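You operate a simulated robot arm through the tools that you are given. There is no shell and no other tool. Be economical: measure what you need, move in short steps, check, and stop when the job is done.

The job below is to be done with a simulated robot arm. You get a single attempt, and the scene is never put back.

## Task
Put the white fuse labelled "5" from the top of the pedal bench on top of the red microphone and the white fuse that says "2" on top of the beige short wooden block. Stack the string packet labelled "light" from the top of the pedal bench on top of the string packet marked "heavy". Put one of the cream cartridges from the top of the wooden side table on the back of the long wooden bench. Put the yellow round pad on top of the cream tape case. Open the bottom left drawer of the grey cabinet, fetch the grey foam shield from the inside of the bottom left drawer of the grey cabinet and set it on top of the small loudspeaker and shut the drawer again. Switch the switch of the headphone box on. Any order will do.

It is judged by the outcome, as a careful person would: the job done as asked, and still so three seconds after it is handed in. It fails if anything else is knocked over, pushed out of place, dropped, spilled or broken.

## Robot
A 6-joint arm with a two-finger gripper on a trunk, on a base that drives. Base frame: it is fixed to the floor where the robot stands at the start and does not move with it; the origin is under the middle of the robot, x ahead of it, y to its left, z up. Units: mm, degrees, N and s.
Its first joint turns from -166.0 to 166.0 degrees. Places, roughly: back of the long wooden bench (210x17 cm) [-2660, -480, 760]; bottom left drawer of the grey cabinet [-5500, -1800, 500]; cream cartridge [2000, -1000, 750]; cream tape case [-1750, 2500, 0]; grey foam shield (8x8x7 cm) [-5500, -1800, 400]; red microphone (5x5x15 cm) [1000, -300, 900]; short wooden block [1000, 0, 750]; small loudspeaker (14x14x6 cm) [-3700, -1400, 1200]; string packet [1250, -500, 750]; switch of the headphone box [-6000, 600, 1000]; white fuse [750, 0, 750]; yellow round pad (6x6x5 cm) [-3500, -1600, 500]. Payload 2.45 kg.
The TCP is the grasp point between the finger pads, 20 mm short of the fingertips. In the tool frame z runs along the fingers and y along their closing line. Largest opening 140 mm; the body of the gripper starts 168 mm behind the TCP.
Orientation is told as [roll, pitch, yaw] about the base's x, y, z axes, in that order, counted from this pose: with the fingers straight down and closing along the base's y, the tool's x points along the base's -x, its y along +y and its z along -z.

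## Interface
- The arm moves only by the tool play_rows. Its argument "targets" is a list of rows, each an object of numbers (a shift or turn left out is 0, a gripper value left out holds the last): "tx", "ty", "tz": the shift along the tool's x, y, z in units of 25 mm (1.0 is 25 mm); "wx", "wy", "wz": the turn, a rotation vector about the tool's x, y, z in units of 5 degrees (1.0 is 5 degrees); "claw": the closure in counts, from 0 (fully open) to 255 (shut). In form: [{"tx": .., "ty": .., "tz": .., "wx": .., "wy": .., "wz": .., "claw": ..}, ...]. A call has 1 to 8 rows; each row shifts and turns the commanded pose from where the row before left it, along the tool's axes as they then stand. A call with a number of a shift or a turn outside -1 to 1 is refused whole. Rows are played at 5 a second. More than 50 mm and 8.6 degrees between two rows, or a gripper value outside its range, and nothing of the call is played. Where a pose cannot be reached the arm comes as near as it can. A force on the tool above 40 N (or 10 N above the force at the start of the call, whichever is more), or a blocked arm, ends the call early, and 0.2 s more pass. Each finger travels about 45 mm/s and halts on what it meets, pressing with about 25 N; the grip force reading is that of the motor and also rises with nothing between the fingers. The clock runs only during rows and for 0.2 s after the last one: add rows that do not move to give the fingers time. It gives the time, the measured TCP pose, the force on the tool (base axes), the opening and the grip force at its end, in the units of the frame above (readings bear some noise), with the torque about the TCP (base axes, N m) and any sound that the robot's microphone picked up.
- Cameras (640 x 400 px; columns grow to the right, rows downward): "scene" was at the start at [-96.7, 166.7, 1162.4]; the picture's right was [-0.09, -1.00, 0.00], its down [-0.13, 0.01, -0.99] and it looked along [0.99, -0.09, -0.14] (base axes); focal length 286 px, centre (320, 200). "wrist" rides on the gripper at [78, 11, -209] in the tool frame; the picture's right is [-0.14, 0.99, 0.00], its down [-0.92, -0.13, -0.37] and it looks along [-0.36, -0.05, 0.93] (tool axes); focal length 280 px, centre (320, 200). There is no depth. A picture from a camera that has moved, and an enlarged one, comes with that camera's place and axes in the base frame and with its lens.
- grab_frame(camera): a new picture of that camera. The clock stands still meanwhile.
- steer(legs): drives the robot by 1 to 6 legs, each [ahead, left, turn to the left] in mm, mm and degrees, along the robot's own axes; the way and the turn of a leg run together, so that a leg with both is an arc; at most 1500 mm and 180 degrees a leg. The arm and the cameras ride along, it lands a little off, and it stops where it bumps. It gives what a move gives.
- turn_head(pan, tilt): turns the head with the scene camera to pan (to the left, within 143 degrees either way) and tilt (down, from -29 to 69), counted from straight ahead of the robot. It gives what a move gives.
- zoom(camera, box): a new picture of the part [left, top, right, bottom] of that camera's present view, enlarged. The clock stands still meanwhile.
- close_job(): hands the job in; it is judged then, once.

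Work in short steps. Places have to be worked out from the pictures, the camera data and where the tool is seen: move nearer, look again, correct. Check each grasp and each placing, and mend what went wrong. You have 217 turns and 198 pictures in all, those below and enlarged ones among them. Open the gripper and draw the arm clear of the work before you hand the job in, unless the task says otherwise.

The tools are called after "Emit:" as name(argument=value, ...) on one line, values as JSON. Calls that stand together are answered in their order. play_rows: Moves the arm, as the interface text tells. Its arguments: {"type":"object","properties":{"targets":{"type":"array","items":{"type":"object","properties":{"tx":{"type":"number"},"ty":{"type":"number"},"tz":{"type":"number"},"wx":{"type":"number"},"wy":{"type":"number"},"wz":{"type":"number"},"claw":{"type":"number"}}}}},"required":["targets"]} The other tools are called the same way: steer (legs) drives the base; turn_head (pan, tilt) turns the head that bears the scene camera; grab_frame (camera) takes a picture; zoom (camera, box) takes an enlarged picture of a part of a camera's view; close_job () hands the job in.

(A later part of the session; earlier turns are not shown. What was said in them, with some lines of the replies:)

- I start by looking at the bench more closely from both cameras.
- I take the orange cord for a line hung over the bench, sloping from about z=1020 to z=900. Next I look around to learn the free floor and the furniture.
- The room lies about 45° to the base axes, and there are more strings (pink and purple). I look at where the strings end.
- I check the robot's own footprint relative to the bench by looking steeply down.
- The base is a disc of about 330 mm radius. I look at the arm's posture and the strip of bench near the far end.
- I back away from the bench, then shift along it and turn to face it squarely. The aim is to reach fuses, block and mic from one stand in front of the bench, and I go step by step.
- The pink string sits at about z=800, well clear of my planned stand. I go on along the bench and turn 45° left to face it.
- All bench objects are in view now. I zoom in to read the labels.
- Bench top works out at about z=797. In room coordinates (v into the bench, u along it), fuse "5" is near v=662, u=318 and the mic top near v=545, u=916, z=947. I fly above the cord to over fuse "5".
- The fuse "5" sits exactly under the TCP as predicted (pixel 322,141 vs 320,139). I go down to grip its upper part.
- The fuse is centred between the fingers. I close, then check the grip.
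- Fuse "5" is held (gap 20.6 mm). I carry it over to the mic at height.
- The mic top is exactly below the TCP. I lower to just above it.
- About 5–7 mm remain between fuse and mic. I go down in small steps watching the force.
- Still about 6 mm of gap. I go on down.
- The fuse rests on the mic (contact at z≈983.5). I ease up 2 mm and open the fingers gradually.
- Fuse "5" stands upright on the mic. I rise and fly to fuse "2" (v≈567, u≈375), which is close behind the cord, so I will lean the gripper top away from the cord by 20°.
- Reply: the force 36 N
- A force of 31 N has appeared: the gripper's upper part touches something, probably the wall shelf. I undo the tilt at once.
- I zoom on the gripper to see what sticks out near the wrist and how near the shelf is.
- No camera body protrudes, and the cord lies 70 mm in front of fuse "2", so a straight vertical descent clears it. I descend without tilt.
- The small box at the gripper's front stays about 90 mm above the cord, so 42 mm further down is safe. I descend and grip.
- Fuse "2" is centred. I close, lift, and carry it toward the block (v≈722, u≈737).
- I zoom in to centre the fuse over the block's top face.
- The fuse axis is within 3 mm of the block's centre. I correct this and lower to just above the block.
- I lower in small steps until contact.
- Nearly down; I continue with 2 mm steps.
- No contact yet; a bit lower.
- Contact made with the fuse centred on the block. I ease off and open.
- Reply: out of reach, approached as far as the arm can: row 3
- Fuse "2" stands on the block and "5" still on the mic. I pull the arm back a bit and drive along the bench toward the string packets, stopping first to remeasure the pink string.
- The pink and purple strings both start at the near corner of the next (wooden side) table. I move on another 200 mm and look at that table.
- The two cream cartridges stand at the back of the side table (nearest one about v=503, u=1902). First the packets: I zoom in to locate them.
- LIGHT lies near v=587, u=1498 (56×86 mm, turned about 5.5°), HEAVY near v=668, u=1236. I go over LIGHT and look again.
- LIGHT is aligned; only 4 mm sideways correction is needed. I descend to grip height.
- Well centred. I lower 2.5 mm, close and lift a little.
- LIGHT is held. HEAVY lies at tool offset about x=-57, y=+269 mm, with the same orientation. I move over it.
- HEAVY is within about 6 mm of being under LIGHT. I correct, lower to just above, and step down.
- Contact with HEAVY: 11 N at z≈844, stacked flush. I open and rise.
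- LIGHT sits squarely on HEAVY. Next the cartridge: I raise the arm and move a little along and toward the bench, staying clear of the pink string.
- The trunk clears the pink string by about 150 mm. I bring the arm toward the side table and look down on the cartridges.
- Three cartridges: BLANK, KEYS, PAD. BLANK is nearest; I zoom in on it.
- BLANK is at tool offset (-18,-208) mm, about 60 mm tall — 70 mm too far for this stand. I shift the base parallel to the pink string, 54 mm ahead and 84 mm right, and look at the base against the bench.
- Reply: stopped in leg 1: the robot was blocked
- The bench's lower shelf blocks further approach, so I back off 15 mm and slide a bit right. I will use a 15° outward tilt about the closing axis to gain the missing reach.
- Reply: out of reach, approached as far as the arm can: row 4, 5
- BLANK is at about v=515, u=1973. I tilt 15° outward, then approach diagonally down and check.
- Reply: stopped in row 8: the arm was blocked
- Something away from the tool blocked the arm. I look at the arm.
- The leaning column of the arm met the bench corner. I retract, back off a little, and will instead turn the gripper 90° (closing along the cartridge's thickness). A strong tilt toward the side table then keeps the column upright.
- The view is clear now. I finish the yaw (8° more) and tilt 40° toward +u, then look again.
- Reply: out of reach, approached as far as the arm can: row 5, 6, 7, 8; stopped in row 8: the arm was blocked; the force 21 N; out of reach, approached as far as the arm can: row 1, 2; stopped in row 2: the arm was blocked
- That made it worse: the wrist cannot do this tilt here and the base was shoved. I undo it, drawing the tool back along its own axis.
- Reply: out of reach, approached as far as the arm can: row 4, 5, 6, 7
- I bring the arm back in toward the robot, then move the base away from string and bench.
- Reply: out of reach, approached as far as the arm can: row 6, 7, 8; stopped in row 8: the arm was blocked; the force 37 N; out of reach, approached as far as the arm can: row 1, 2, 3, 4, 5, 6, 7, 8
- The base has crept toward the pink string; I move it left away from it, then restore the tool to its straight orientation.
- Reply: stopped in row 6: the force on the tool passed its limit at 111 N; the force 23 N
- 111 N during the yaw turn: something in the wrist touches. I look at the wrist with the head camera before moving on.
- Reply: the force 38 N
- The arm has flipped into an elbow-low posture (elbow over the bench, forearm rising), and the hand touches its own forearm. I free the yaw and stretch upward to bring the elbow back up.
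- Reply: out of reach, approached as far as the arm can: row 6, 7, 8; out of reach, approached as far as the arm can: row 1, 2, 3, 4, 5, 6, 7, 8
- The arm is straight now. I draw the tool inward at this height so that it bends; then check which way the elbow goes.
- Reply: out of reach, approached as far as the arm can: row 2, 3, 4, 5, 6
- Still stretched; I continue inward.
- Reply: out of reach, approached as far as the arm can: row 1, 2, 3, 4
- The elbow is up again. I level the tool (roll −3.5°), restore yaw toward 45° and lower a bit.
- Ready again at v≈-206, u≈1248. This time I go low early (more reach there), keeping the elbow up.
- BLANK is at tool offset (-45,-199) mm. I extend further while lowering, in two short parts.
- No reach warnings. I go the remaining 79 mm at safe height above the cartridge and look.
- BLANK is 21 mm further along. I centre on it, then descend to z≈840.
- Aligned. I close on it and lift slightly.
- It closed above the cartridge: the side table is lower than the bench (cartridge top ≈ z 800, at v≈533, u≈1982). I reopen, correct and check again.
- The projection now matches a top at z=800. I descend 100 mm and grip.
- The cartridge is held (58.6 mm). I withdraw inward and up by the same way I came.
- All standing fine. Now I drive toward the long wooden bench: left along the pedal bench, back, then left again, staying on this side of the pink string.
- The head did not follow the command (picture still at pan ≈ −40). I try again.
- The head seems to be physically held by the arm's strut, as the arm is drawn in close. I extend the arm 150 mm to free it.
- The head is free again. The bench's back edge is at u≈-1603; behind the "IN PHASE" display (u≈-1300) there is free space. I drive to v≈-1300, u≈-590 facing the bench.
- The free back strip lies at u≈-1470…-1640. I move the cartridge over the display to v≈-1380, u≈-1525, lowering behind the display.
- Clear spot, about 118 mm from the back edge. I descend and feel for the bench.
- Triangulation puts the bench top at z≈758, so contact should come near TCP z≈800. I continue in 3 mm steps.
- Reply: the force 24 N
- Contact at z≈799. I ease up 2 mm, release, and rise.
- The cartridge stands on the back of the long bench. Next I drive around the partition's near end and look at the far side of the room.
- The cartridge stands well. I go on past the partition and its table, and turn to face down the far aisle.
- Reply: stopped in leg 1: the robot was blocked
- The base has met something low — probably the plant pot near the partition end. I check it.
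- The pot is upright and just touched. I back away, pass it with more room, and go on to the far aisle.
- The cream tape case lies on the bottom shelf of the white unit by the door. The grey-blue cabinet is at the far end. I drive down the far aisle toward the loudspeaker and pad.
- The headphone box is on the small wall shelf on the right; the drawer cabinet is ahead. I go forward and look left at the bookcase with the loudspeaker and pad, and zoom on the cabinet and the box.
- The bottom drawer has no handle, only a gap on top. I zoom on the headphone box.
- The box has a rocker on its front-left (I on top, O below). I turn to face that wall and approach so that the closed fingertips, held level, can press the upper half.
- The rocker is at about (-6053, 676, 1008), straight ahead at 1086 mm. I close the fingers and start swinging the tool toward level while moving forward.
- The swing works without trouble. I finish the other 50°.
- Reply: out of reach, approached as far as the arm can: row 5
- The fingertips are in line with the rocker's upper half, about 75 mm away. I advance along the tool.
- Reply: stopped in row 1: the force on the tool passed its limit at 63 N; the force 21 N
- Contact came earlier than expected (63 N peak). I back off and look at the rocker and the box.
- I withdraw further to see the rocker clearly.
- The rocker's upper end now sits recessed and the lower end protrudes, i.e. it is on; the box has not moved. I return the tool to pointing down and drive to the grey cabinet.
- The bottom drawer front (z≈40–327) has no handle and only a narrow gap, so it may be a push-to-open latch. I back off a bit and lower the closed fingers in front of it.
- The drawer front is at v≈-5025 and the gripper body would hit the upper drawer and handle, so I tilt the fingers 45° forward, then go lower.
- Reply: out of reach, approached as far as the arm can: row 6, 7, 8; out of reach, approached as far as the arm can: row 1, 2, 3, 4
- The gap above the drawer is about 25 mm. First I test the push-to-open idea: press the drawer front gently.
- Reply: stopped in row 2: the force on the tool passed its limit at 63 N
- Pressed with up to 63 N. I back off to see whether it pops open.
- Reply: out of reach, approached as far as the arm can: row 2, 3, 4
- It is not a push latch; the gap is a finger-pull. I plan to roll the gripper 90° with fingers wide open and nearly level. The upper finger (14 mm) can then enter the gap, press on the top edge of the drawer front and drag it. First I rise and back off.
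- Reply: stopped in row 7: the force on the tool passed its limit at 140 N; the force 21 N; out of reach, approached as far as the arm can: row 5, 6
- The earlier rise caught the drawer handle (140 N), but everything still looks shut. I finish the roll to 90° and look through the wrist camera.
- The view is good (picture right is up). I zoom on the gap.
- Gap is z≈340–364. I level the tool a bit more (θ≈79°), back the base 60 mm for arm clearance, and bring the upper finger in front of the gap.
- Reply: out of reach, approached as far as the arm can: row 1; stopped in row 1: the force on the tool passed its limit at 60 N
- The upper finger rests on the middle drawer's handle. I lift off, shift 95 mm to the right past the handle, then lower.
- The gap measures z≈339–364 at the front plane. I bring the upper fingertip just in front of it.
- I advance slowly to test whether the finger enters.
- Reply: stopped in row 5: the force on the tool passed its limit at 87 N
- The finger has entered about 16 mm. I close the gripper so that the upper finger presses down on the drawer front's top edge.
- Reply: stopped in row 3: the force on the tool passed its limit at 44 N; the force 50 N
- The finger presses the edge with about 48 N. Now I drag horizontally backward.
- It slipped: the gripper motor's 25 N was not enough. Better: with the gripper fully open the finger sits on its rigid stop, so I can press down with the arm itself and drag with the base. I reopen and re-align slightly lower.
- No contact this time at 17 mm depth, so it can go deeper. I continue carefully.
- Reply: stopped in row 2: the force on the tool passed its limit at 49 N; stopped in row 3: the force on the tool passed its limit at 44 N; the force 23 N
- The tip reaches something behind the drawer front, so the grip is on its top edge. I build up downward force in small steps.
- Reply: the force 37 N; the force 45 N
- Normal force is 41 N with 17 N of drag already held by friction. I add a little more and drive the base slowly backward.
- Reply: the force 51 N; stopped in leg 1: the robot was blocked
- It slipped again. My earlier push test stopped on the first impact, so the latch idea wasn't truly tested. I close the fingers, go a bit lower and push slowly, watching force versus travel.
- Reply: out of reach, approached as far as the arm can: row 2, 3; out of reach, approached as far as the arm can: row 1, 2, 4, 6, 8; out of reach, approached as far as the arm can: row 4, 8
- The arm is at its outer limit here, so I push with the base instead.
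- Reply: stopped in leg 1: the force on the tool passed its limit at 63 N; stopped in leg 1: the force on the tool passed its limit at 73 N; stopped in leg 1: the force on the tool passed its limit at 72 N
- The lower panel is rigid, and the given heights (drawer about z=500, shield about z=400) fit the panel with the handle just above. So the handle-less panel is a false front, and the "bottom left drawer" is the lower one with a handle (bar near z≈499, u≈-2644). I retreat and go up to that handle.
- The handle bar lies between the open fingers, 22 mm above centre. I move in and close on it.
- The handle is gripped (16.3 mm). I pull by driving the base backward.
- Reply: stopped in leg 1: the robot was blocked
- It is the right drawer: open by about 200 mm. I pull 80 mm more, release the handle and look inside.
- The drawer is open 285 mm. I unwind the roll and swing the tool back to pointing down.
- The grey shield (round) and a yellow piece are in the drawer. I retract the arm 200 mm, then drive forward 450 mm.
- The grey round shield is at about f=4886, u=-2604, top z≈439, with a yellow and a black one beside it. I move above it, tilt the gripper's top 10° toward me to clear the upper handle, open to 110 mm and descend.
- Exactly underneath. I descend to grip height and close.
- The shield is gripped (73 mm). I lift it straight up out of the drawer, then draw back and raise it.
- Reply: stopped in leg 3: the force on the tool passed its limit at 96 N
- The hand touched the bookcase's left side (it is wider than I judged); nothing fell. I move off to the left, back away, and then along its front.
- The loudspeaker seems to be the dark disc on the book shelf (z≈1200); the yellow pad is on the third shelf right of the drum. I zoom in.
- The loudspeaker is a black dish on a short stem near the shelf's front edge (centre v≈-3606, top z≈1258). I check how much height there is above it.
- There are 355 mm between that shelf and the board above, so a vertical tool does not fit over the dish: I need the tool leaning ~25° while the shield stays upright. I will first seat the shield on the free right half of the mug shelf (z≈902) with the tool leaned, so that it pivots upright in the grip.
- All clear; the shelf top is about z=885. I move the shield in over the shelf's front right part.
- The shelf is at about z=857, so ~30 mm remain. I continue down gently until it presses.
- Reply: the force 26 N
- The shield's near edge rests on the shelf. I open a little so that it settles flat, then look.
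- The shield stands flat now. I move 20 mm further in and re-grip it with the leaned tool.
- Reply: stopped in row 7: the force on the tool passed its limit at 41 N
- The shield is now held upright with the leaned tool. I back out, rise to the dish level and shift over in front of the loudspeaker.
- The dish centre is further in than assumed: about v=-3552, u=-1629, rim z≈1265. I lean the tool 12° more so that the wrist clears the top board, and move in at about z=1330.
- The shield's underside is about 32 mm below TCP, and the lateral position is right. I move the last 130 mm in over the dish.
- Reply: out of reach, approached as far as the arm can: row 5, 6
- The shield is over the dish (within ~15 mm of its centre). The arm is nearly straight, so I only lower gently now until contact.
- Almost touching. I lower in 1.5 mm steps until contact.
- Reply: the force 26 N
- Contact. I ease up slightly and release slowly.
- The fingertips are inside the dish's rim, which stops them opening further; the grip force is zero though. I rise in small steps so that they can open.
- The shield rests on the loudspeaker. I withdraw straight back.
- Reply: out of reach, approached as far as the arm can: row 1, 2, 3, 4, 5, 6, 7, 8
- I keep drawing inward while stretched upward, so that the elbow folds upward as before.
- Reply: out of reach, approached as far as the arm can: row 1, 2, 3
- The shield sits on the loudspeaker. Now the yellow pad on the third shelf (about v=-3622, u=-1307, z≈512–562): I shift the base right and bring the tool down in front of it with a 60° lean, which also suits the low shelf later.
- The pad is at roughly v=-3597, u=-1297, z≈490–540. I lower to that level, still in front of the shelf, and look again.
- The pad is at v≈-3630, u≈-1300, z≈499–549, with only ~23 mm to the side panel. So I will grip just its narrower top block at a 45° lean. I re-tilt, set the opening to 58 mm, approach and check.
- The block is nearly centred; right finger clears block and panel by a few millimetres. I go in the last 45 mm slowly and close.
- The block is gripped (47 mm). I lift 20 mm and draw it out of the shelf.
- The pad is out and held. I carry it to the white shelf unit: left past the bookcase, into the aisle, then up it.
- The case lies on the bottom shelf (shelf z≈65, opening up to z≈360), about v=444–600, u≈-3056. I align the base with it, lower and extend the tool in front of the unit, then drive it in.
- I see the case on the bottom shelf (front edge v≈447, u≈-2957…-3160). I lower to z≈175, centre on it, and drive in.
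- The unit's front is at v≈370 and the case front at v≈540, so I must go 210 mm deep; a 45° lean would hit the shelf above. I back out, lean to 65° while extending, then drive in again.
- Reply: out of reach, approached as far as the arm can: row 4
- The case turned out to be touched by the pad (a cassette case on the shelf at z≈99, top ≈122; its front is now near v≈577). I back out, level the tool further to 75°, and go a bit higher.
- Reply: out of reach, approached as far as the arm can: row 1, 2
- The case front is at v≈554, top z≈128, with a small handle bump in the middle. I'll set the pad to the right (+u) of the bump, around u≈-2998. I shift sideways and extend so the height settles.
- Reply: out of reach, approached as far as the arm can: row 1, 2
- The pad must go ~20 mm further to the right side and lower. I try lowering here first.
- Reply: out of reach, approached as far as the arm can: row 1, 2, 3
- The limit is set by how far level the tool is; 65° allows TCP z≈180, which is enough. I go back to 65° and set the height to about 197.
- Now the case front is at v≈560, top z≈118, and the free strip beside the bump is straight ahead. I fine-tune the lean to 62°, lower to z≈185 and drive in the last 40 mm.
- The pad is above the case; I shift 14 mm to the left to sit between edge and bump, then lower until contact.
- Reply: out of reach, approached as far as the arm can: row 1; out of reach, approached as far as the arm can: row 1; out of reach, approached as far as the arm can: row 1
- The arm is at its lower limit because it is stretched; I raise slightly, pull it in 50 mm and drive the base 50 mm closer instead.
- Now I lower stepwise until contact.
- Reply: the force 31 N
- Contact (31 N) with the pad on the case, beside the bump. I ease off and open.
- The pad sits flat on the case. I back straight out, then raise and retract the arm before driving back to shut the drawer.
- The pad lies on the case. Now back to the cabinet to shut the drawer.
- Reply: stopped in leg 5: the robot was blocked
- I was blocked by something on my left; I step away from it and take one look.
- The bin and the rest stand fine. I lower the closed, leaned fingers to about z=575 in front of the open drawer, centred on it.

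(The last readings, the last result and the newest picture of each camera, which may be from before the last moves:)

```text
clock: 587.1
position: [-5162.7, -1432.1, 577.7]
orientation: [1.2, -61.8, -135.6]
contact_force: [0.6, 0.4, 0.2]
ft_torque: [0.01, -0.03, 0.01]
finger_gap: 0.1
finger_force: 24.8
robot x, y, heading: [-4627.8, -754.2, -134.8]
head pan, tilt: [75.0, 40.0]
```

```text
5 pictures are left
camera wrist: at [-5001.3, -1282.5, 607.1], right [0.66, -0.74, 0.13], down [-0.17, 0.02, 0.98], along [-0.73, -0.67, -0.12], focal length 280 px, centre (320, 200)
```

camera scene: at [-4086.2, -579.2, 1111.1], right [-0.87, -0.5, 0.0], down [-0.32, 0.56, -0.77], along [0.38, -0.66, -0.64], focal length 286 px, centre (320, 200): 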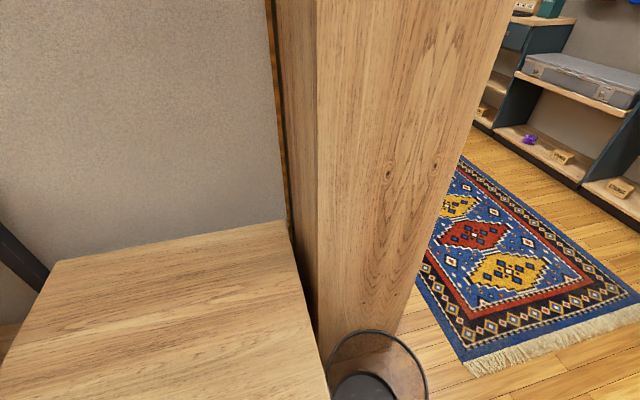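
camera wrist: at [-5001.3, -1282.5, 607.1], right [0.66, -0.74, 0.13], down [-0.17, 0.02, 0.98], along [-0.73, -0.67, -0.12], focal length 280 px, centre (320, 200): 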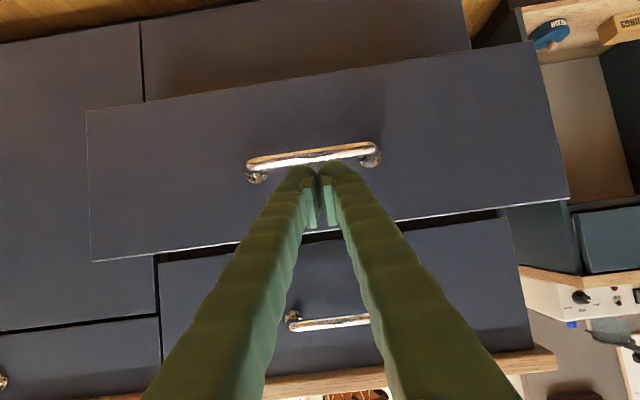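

The tips point at the panel above the handle. I push the drawer shut by driving forward in steps.

Emit:
steer(legs=[[100, 0, 0]])

Emit:
steer(legs=[[100, 0, 0]])

Emit:
steer(legs=[[80, 0, 0]])

```text
clock: 588.3
position: [-5234.5, -1504.1, 578.5]
orientation: [1.1, -61.9, -135.7]
contact_force: [0.0, 0.0, -0.2]
ft_torque: [-0.01, -0.01, -0.01]
finger_gap: 0.0
finger_force: 24.6
robot x, y, heading: [-4698.9, -829.6, -134.9]
head pan, tilt: [75.0, 40.0]
```

```text
clock: 589.4
position: [-5305.9, -1574.6, 578.1]
orientation: [1.3, -61.9, -135.8]
contact_force: [-0.5, 0.0, -0.2]
ft_torque: [0.02, -0.04, 0.01]
finger_gap: 0.0
finger_force: 29.4
robot x, y, heading: [-4769.0, -903.7, -135.0]
head pan, tilt: [75.0, 40.0]
```

```text
clock: 590.5
position: [-5361.7, -1631.4, 576.7]
orientation: [1.2, -62.0, -135.6]
contact_force: [0.1, -0.5, -0.6]
ft_torque: [0.01, 0.01, 0.02]
finger_gap: 0.0
finger_force: 29.3
robot x, y, heading: [-4825.7, -956.1, -135.0]
head pan, tilt: [75.0, 40.0]
```

About 37 mm remain. I finish in small pushes.

Emit:
steer(legs=[[25, 0, 0]])

Emit:
steer(legs=[[12, 0, 0]])

Emit:
steer(legs=[[12, 0, 0]])

Emit:
steer(legs=[[12, 0, 0]])

Emit:
grab_frame(camera="wrist")

```text
clock: 591.3
position: [-5378.8, -1650.8, 577.1]
orientation: [1.2, -61.9, -135.7]
contact_force: [-0.1, 0.5, -0.2]
ft_torque: [-0.01, -0.01, 0.02]
finger_gap: 0.0
finger_force: 29.6
robot x, y, heading: [-4842.6, -974.6, -134.9]
head pan, tilt: [75.0, 40.0]
```

```text
clock: 592.0
position: [-5387.8, -1657.0, 578.5]
orientation: [1.2, -61.8, -135.7]
contact_force: [-0.2, -0.4, 0.1]
ft_torque: [-0.01, -0.01, 0.01]
finger_gap: 0.0
finger_force: 29.5
robot x, y, heading: [-4854.3, -978.8, -134.8]
head pan, tilt: [75.0, 40.0]
```

```text
clock: 592.8
position: [-5389.0, -1658.6, 576.4]
orientation: [1.1, -61.6, -135.4]
contact_force: [0.7, 0.0, -0.8]
ft_torque: [0.02, -0.01, -0.03]
finger_gap: 0.0
finger_force: 29.0
robot x, y, heading: [-4854.6, -985.6, -134.9]
head pan, tilt: [75.0, 40.0]
stopped in leg 1: the force on the tool passed its limit at 64 N (the readings are from after the stop); the commanded pose is now the measured one
```

```text
clock: 593.6
position: [-5388.9, -1658.2, 577.4]
orientation: [1.0, -61.4, -135.4]
contact_force: [0.4, 2.3, 0.1]
ft_torque: [-0.01, 0.03, -0.01]
finger_gap: 6.0
finger_force: 29.2
robot x, y, heading: [-4858.6, -989.1, -134.8]
head pan, tilt: [75.0, 40.0]
stopped in leg 1: the force on the tool passed its limit at 62 N (the readings are from after the stop); the commanded pose is now the measured one
```

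```text
4 pictures are left
camera wrist: at [-5226.9, -1509.0, 607.3], right [0.66, -0.74, 0.13], down [-0.18, 0.01, 0.98], along [-0.73, -0.67, -0.12], focal length 280 px, centre (320, 200)
```

wrist: 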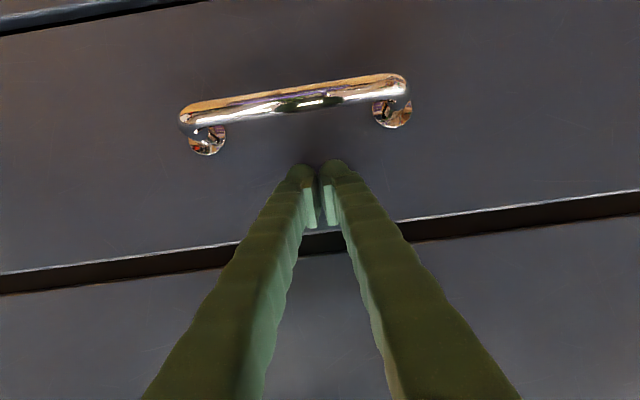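

The drawer front is flush and solid: shut. I back away, raise the arm, and use a last look to confirm the headphone box switch.

Emit:
steer(legs=[[-300, 0, 0]])

Emit:
play_rows(targets=[{"tx": -0.8, "tz": -0.6, "claw": 130}, {"tx": -0.8, "tz": -0.6}, {"tx": -0.8, "tz": -0.6}, {"tx": -0.8, "tz": -0.6}, {"tx": -0.8, "tz": -0.6}, {"tx": -0.8, "tz": -0.6}, {"tx": -0.8, "tz": -0.6}, {"tx": -0.8, "tz": -0.6}])

Emit:
turn_head(pan=-88, tilt=5)

Emit:
zoom(camera="scene", box=[270, 170, 350, 220])

```text
clock: 595.6
position: [-5176.1, -1446.0, 577.1]
orientation: [1.1, -61.4, -135.5]
contact_force: [0.5, -0.6, -0.1]
ft_torque: [-0.01, -0.01, 0.0]
finger_gap: 0.0
finger_force: 29.7
robot x, y, heading: [-4647.3, -776.7, -134.6]
head pan, tilt: [75.0, 40.0]
```

```text
clock: 597.4
position: [-5158.1, -1426.2, 775.1]
orientation: [1.0, -61.5, -135.4]
contact_force: [0.4, -0.2, -1.0]
ft_torque: [0.02, 0.01, -0.02]
finger_gap: 68.7
finger_force: 0.1
robot x, y, heading: [-4648.3, -776.7, -134.9]
head pan, tilt: [75.0, 40.0]
```

```text
clock: 599.9
position: [-5158.5, -1425.4, 773.9]
orientation: [1.2, -61.5, -135.5]
contact_force: [0.9, -0.1, 1.0]
ft_torque: [0.01, 0.0, 0.0]
finger_gap: 68.6
finger_force: 0.0
robot x, y, heading: [-4646.3, -779.1, -134.8]
head pan, tilt: [-88.0, 5.0]
```

```text
8.00 times, centred on (310, 195) of scene
camera zoom: at [-4456.2, -702.6, 1166.8], right [0.68, 0.73, 0.0], down [0.06, -0.06, -1.0], along [-0.73, 0.68, -0.09], focal length 2285 px, centre (400, 240)
```

zoom: 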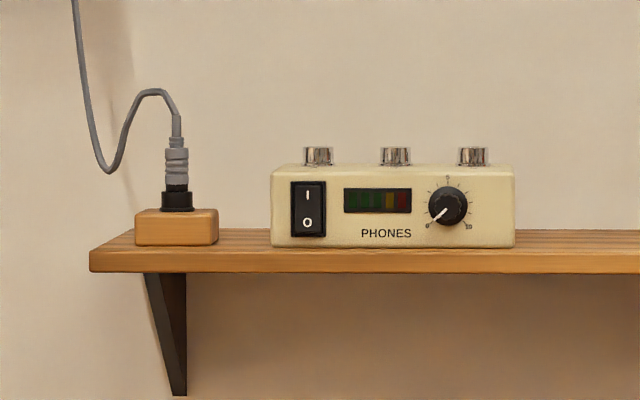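

Emit:
zoom(camera="scene", box=[302, 191, 315, 201])

```text
16.00 times, centred on (308, 196) of scene
camera zoom: at [-4456.2, -702.6, 1166.8], right [0.68, 0.73, 0.0], down [0.06, -0.06, -1.0], along [-0.73, 0.68, -0.09], focal length 4571 px, centre (504, 264)
```

zoom: 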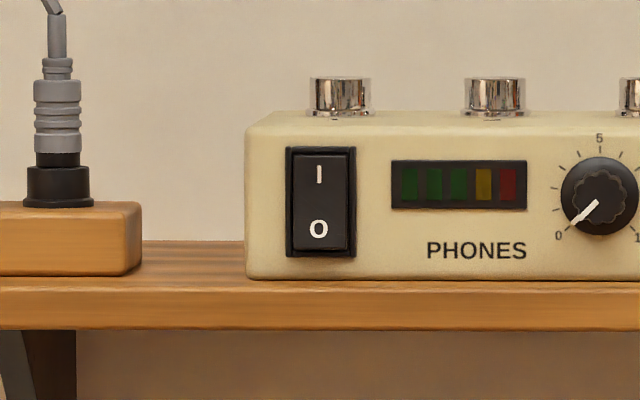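

The switch's lower half protrudes and its upper "I" half is in: on. All parts of the job are done, the gripper is open and the arm is clear, so I hand in.

Emit:
close_job()

```text
The job is handed in.
```

I've handed the job in with every part done, though I judged that the headphone box is on only from the tilt of the switch. The meter lights stayed dark and I heard no click.

| Task | Result |
|---|---|
| Fuse "5" on the red microphone | Standing upright |
| Fuse "2" on the short wooden block | Standing upright |
| "Light" string packet on "heavy" | Stacked square |
| Cream cartridge on the back of the long bench | The one labelled "BLANK", standing upright |
| Yellow pad on the cream tape case | Resting flat, beside the case's raised handle |
| Grey foam shield on the small loudspeaker | Sitting in the speaker's dish |
| Bottom left drawer | Opened, shield taken out, pushed fully shut |
| Headphone box switch | Upper "I" half pressed in |

There were some knocks along the way:
- **Tape case:** the pad pushed it several centimetres deeper into its shelf before I set the pad on it.
- **Pedal bench:** the base and the arm each bumped it once.
- **Headphone box:** the press on its switch peaked at 63 N; the box did not move.
- **Cabinet:** the panel under the drawer is a fixed front that I first took for the drawer. I pushed and pulled at it, and one of those moves caught the drawer's handle with up to 140 N.
- **Bookcase:** the shield hit its side at up to 96 N.
- **Plant pot and something by the bookcase:** the base bumped both while driving.

I saw nothing fallen, broken or, apart from the tape case, out of place afterwards.
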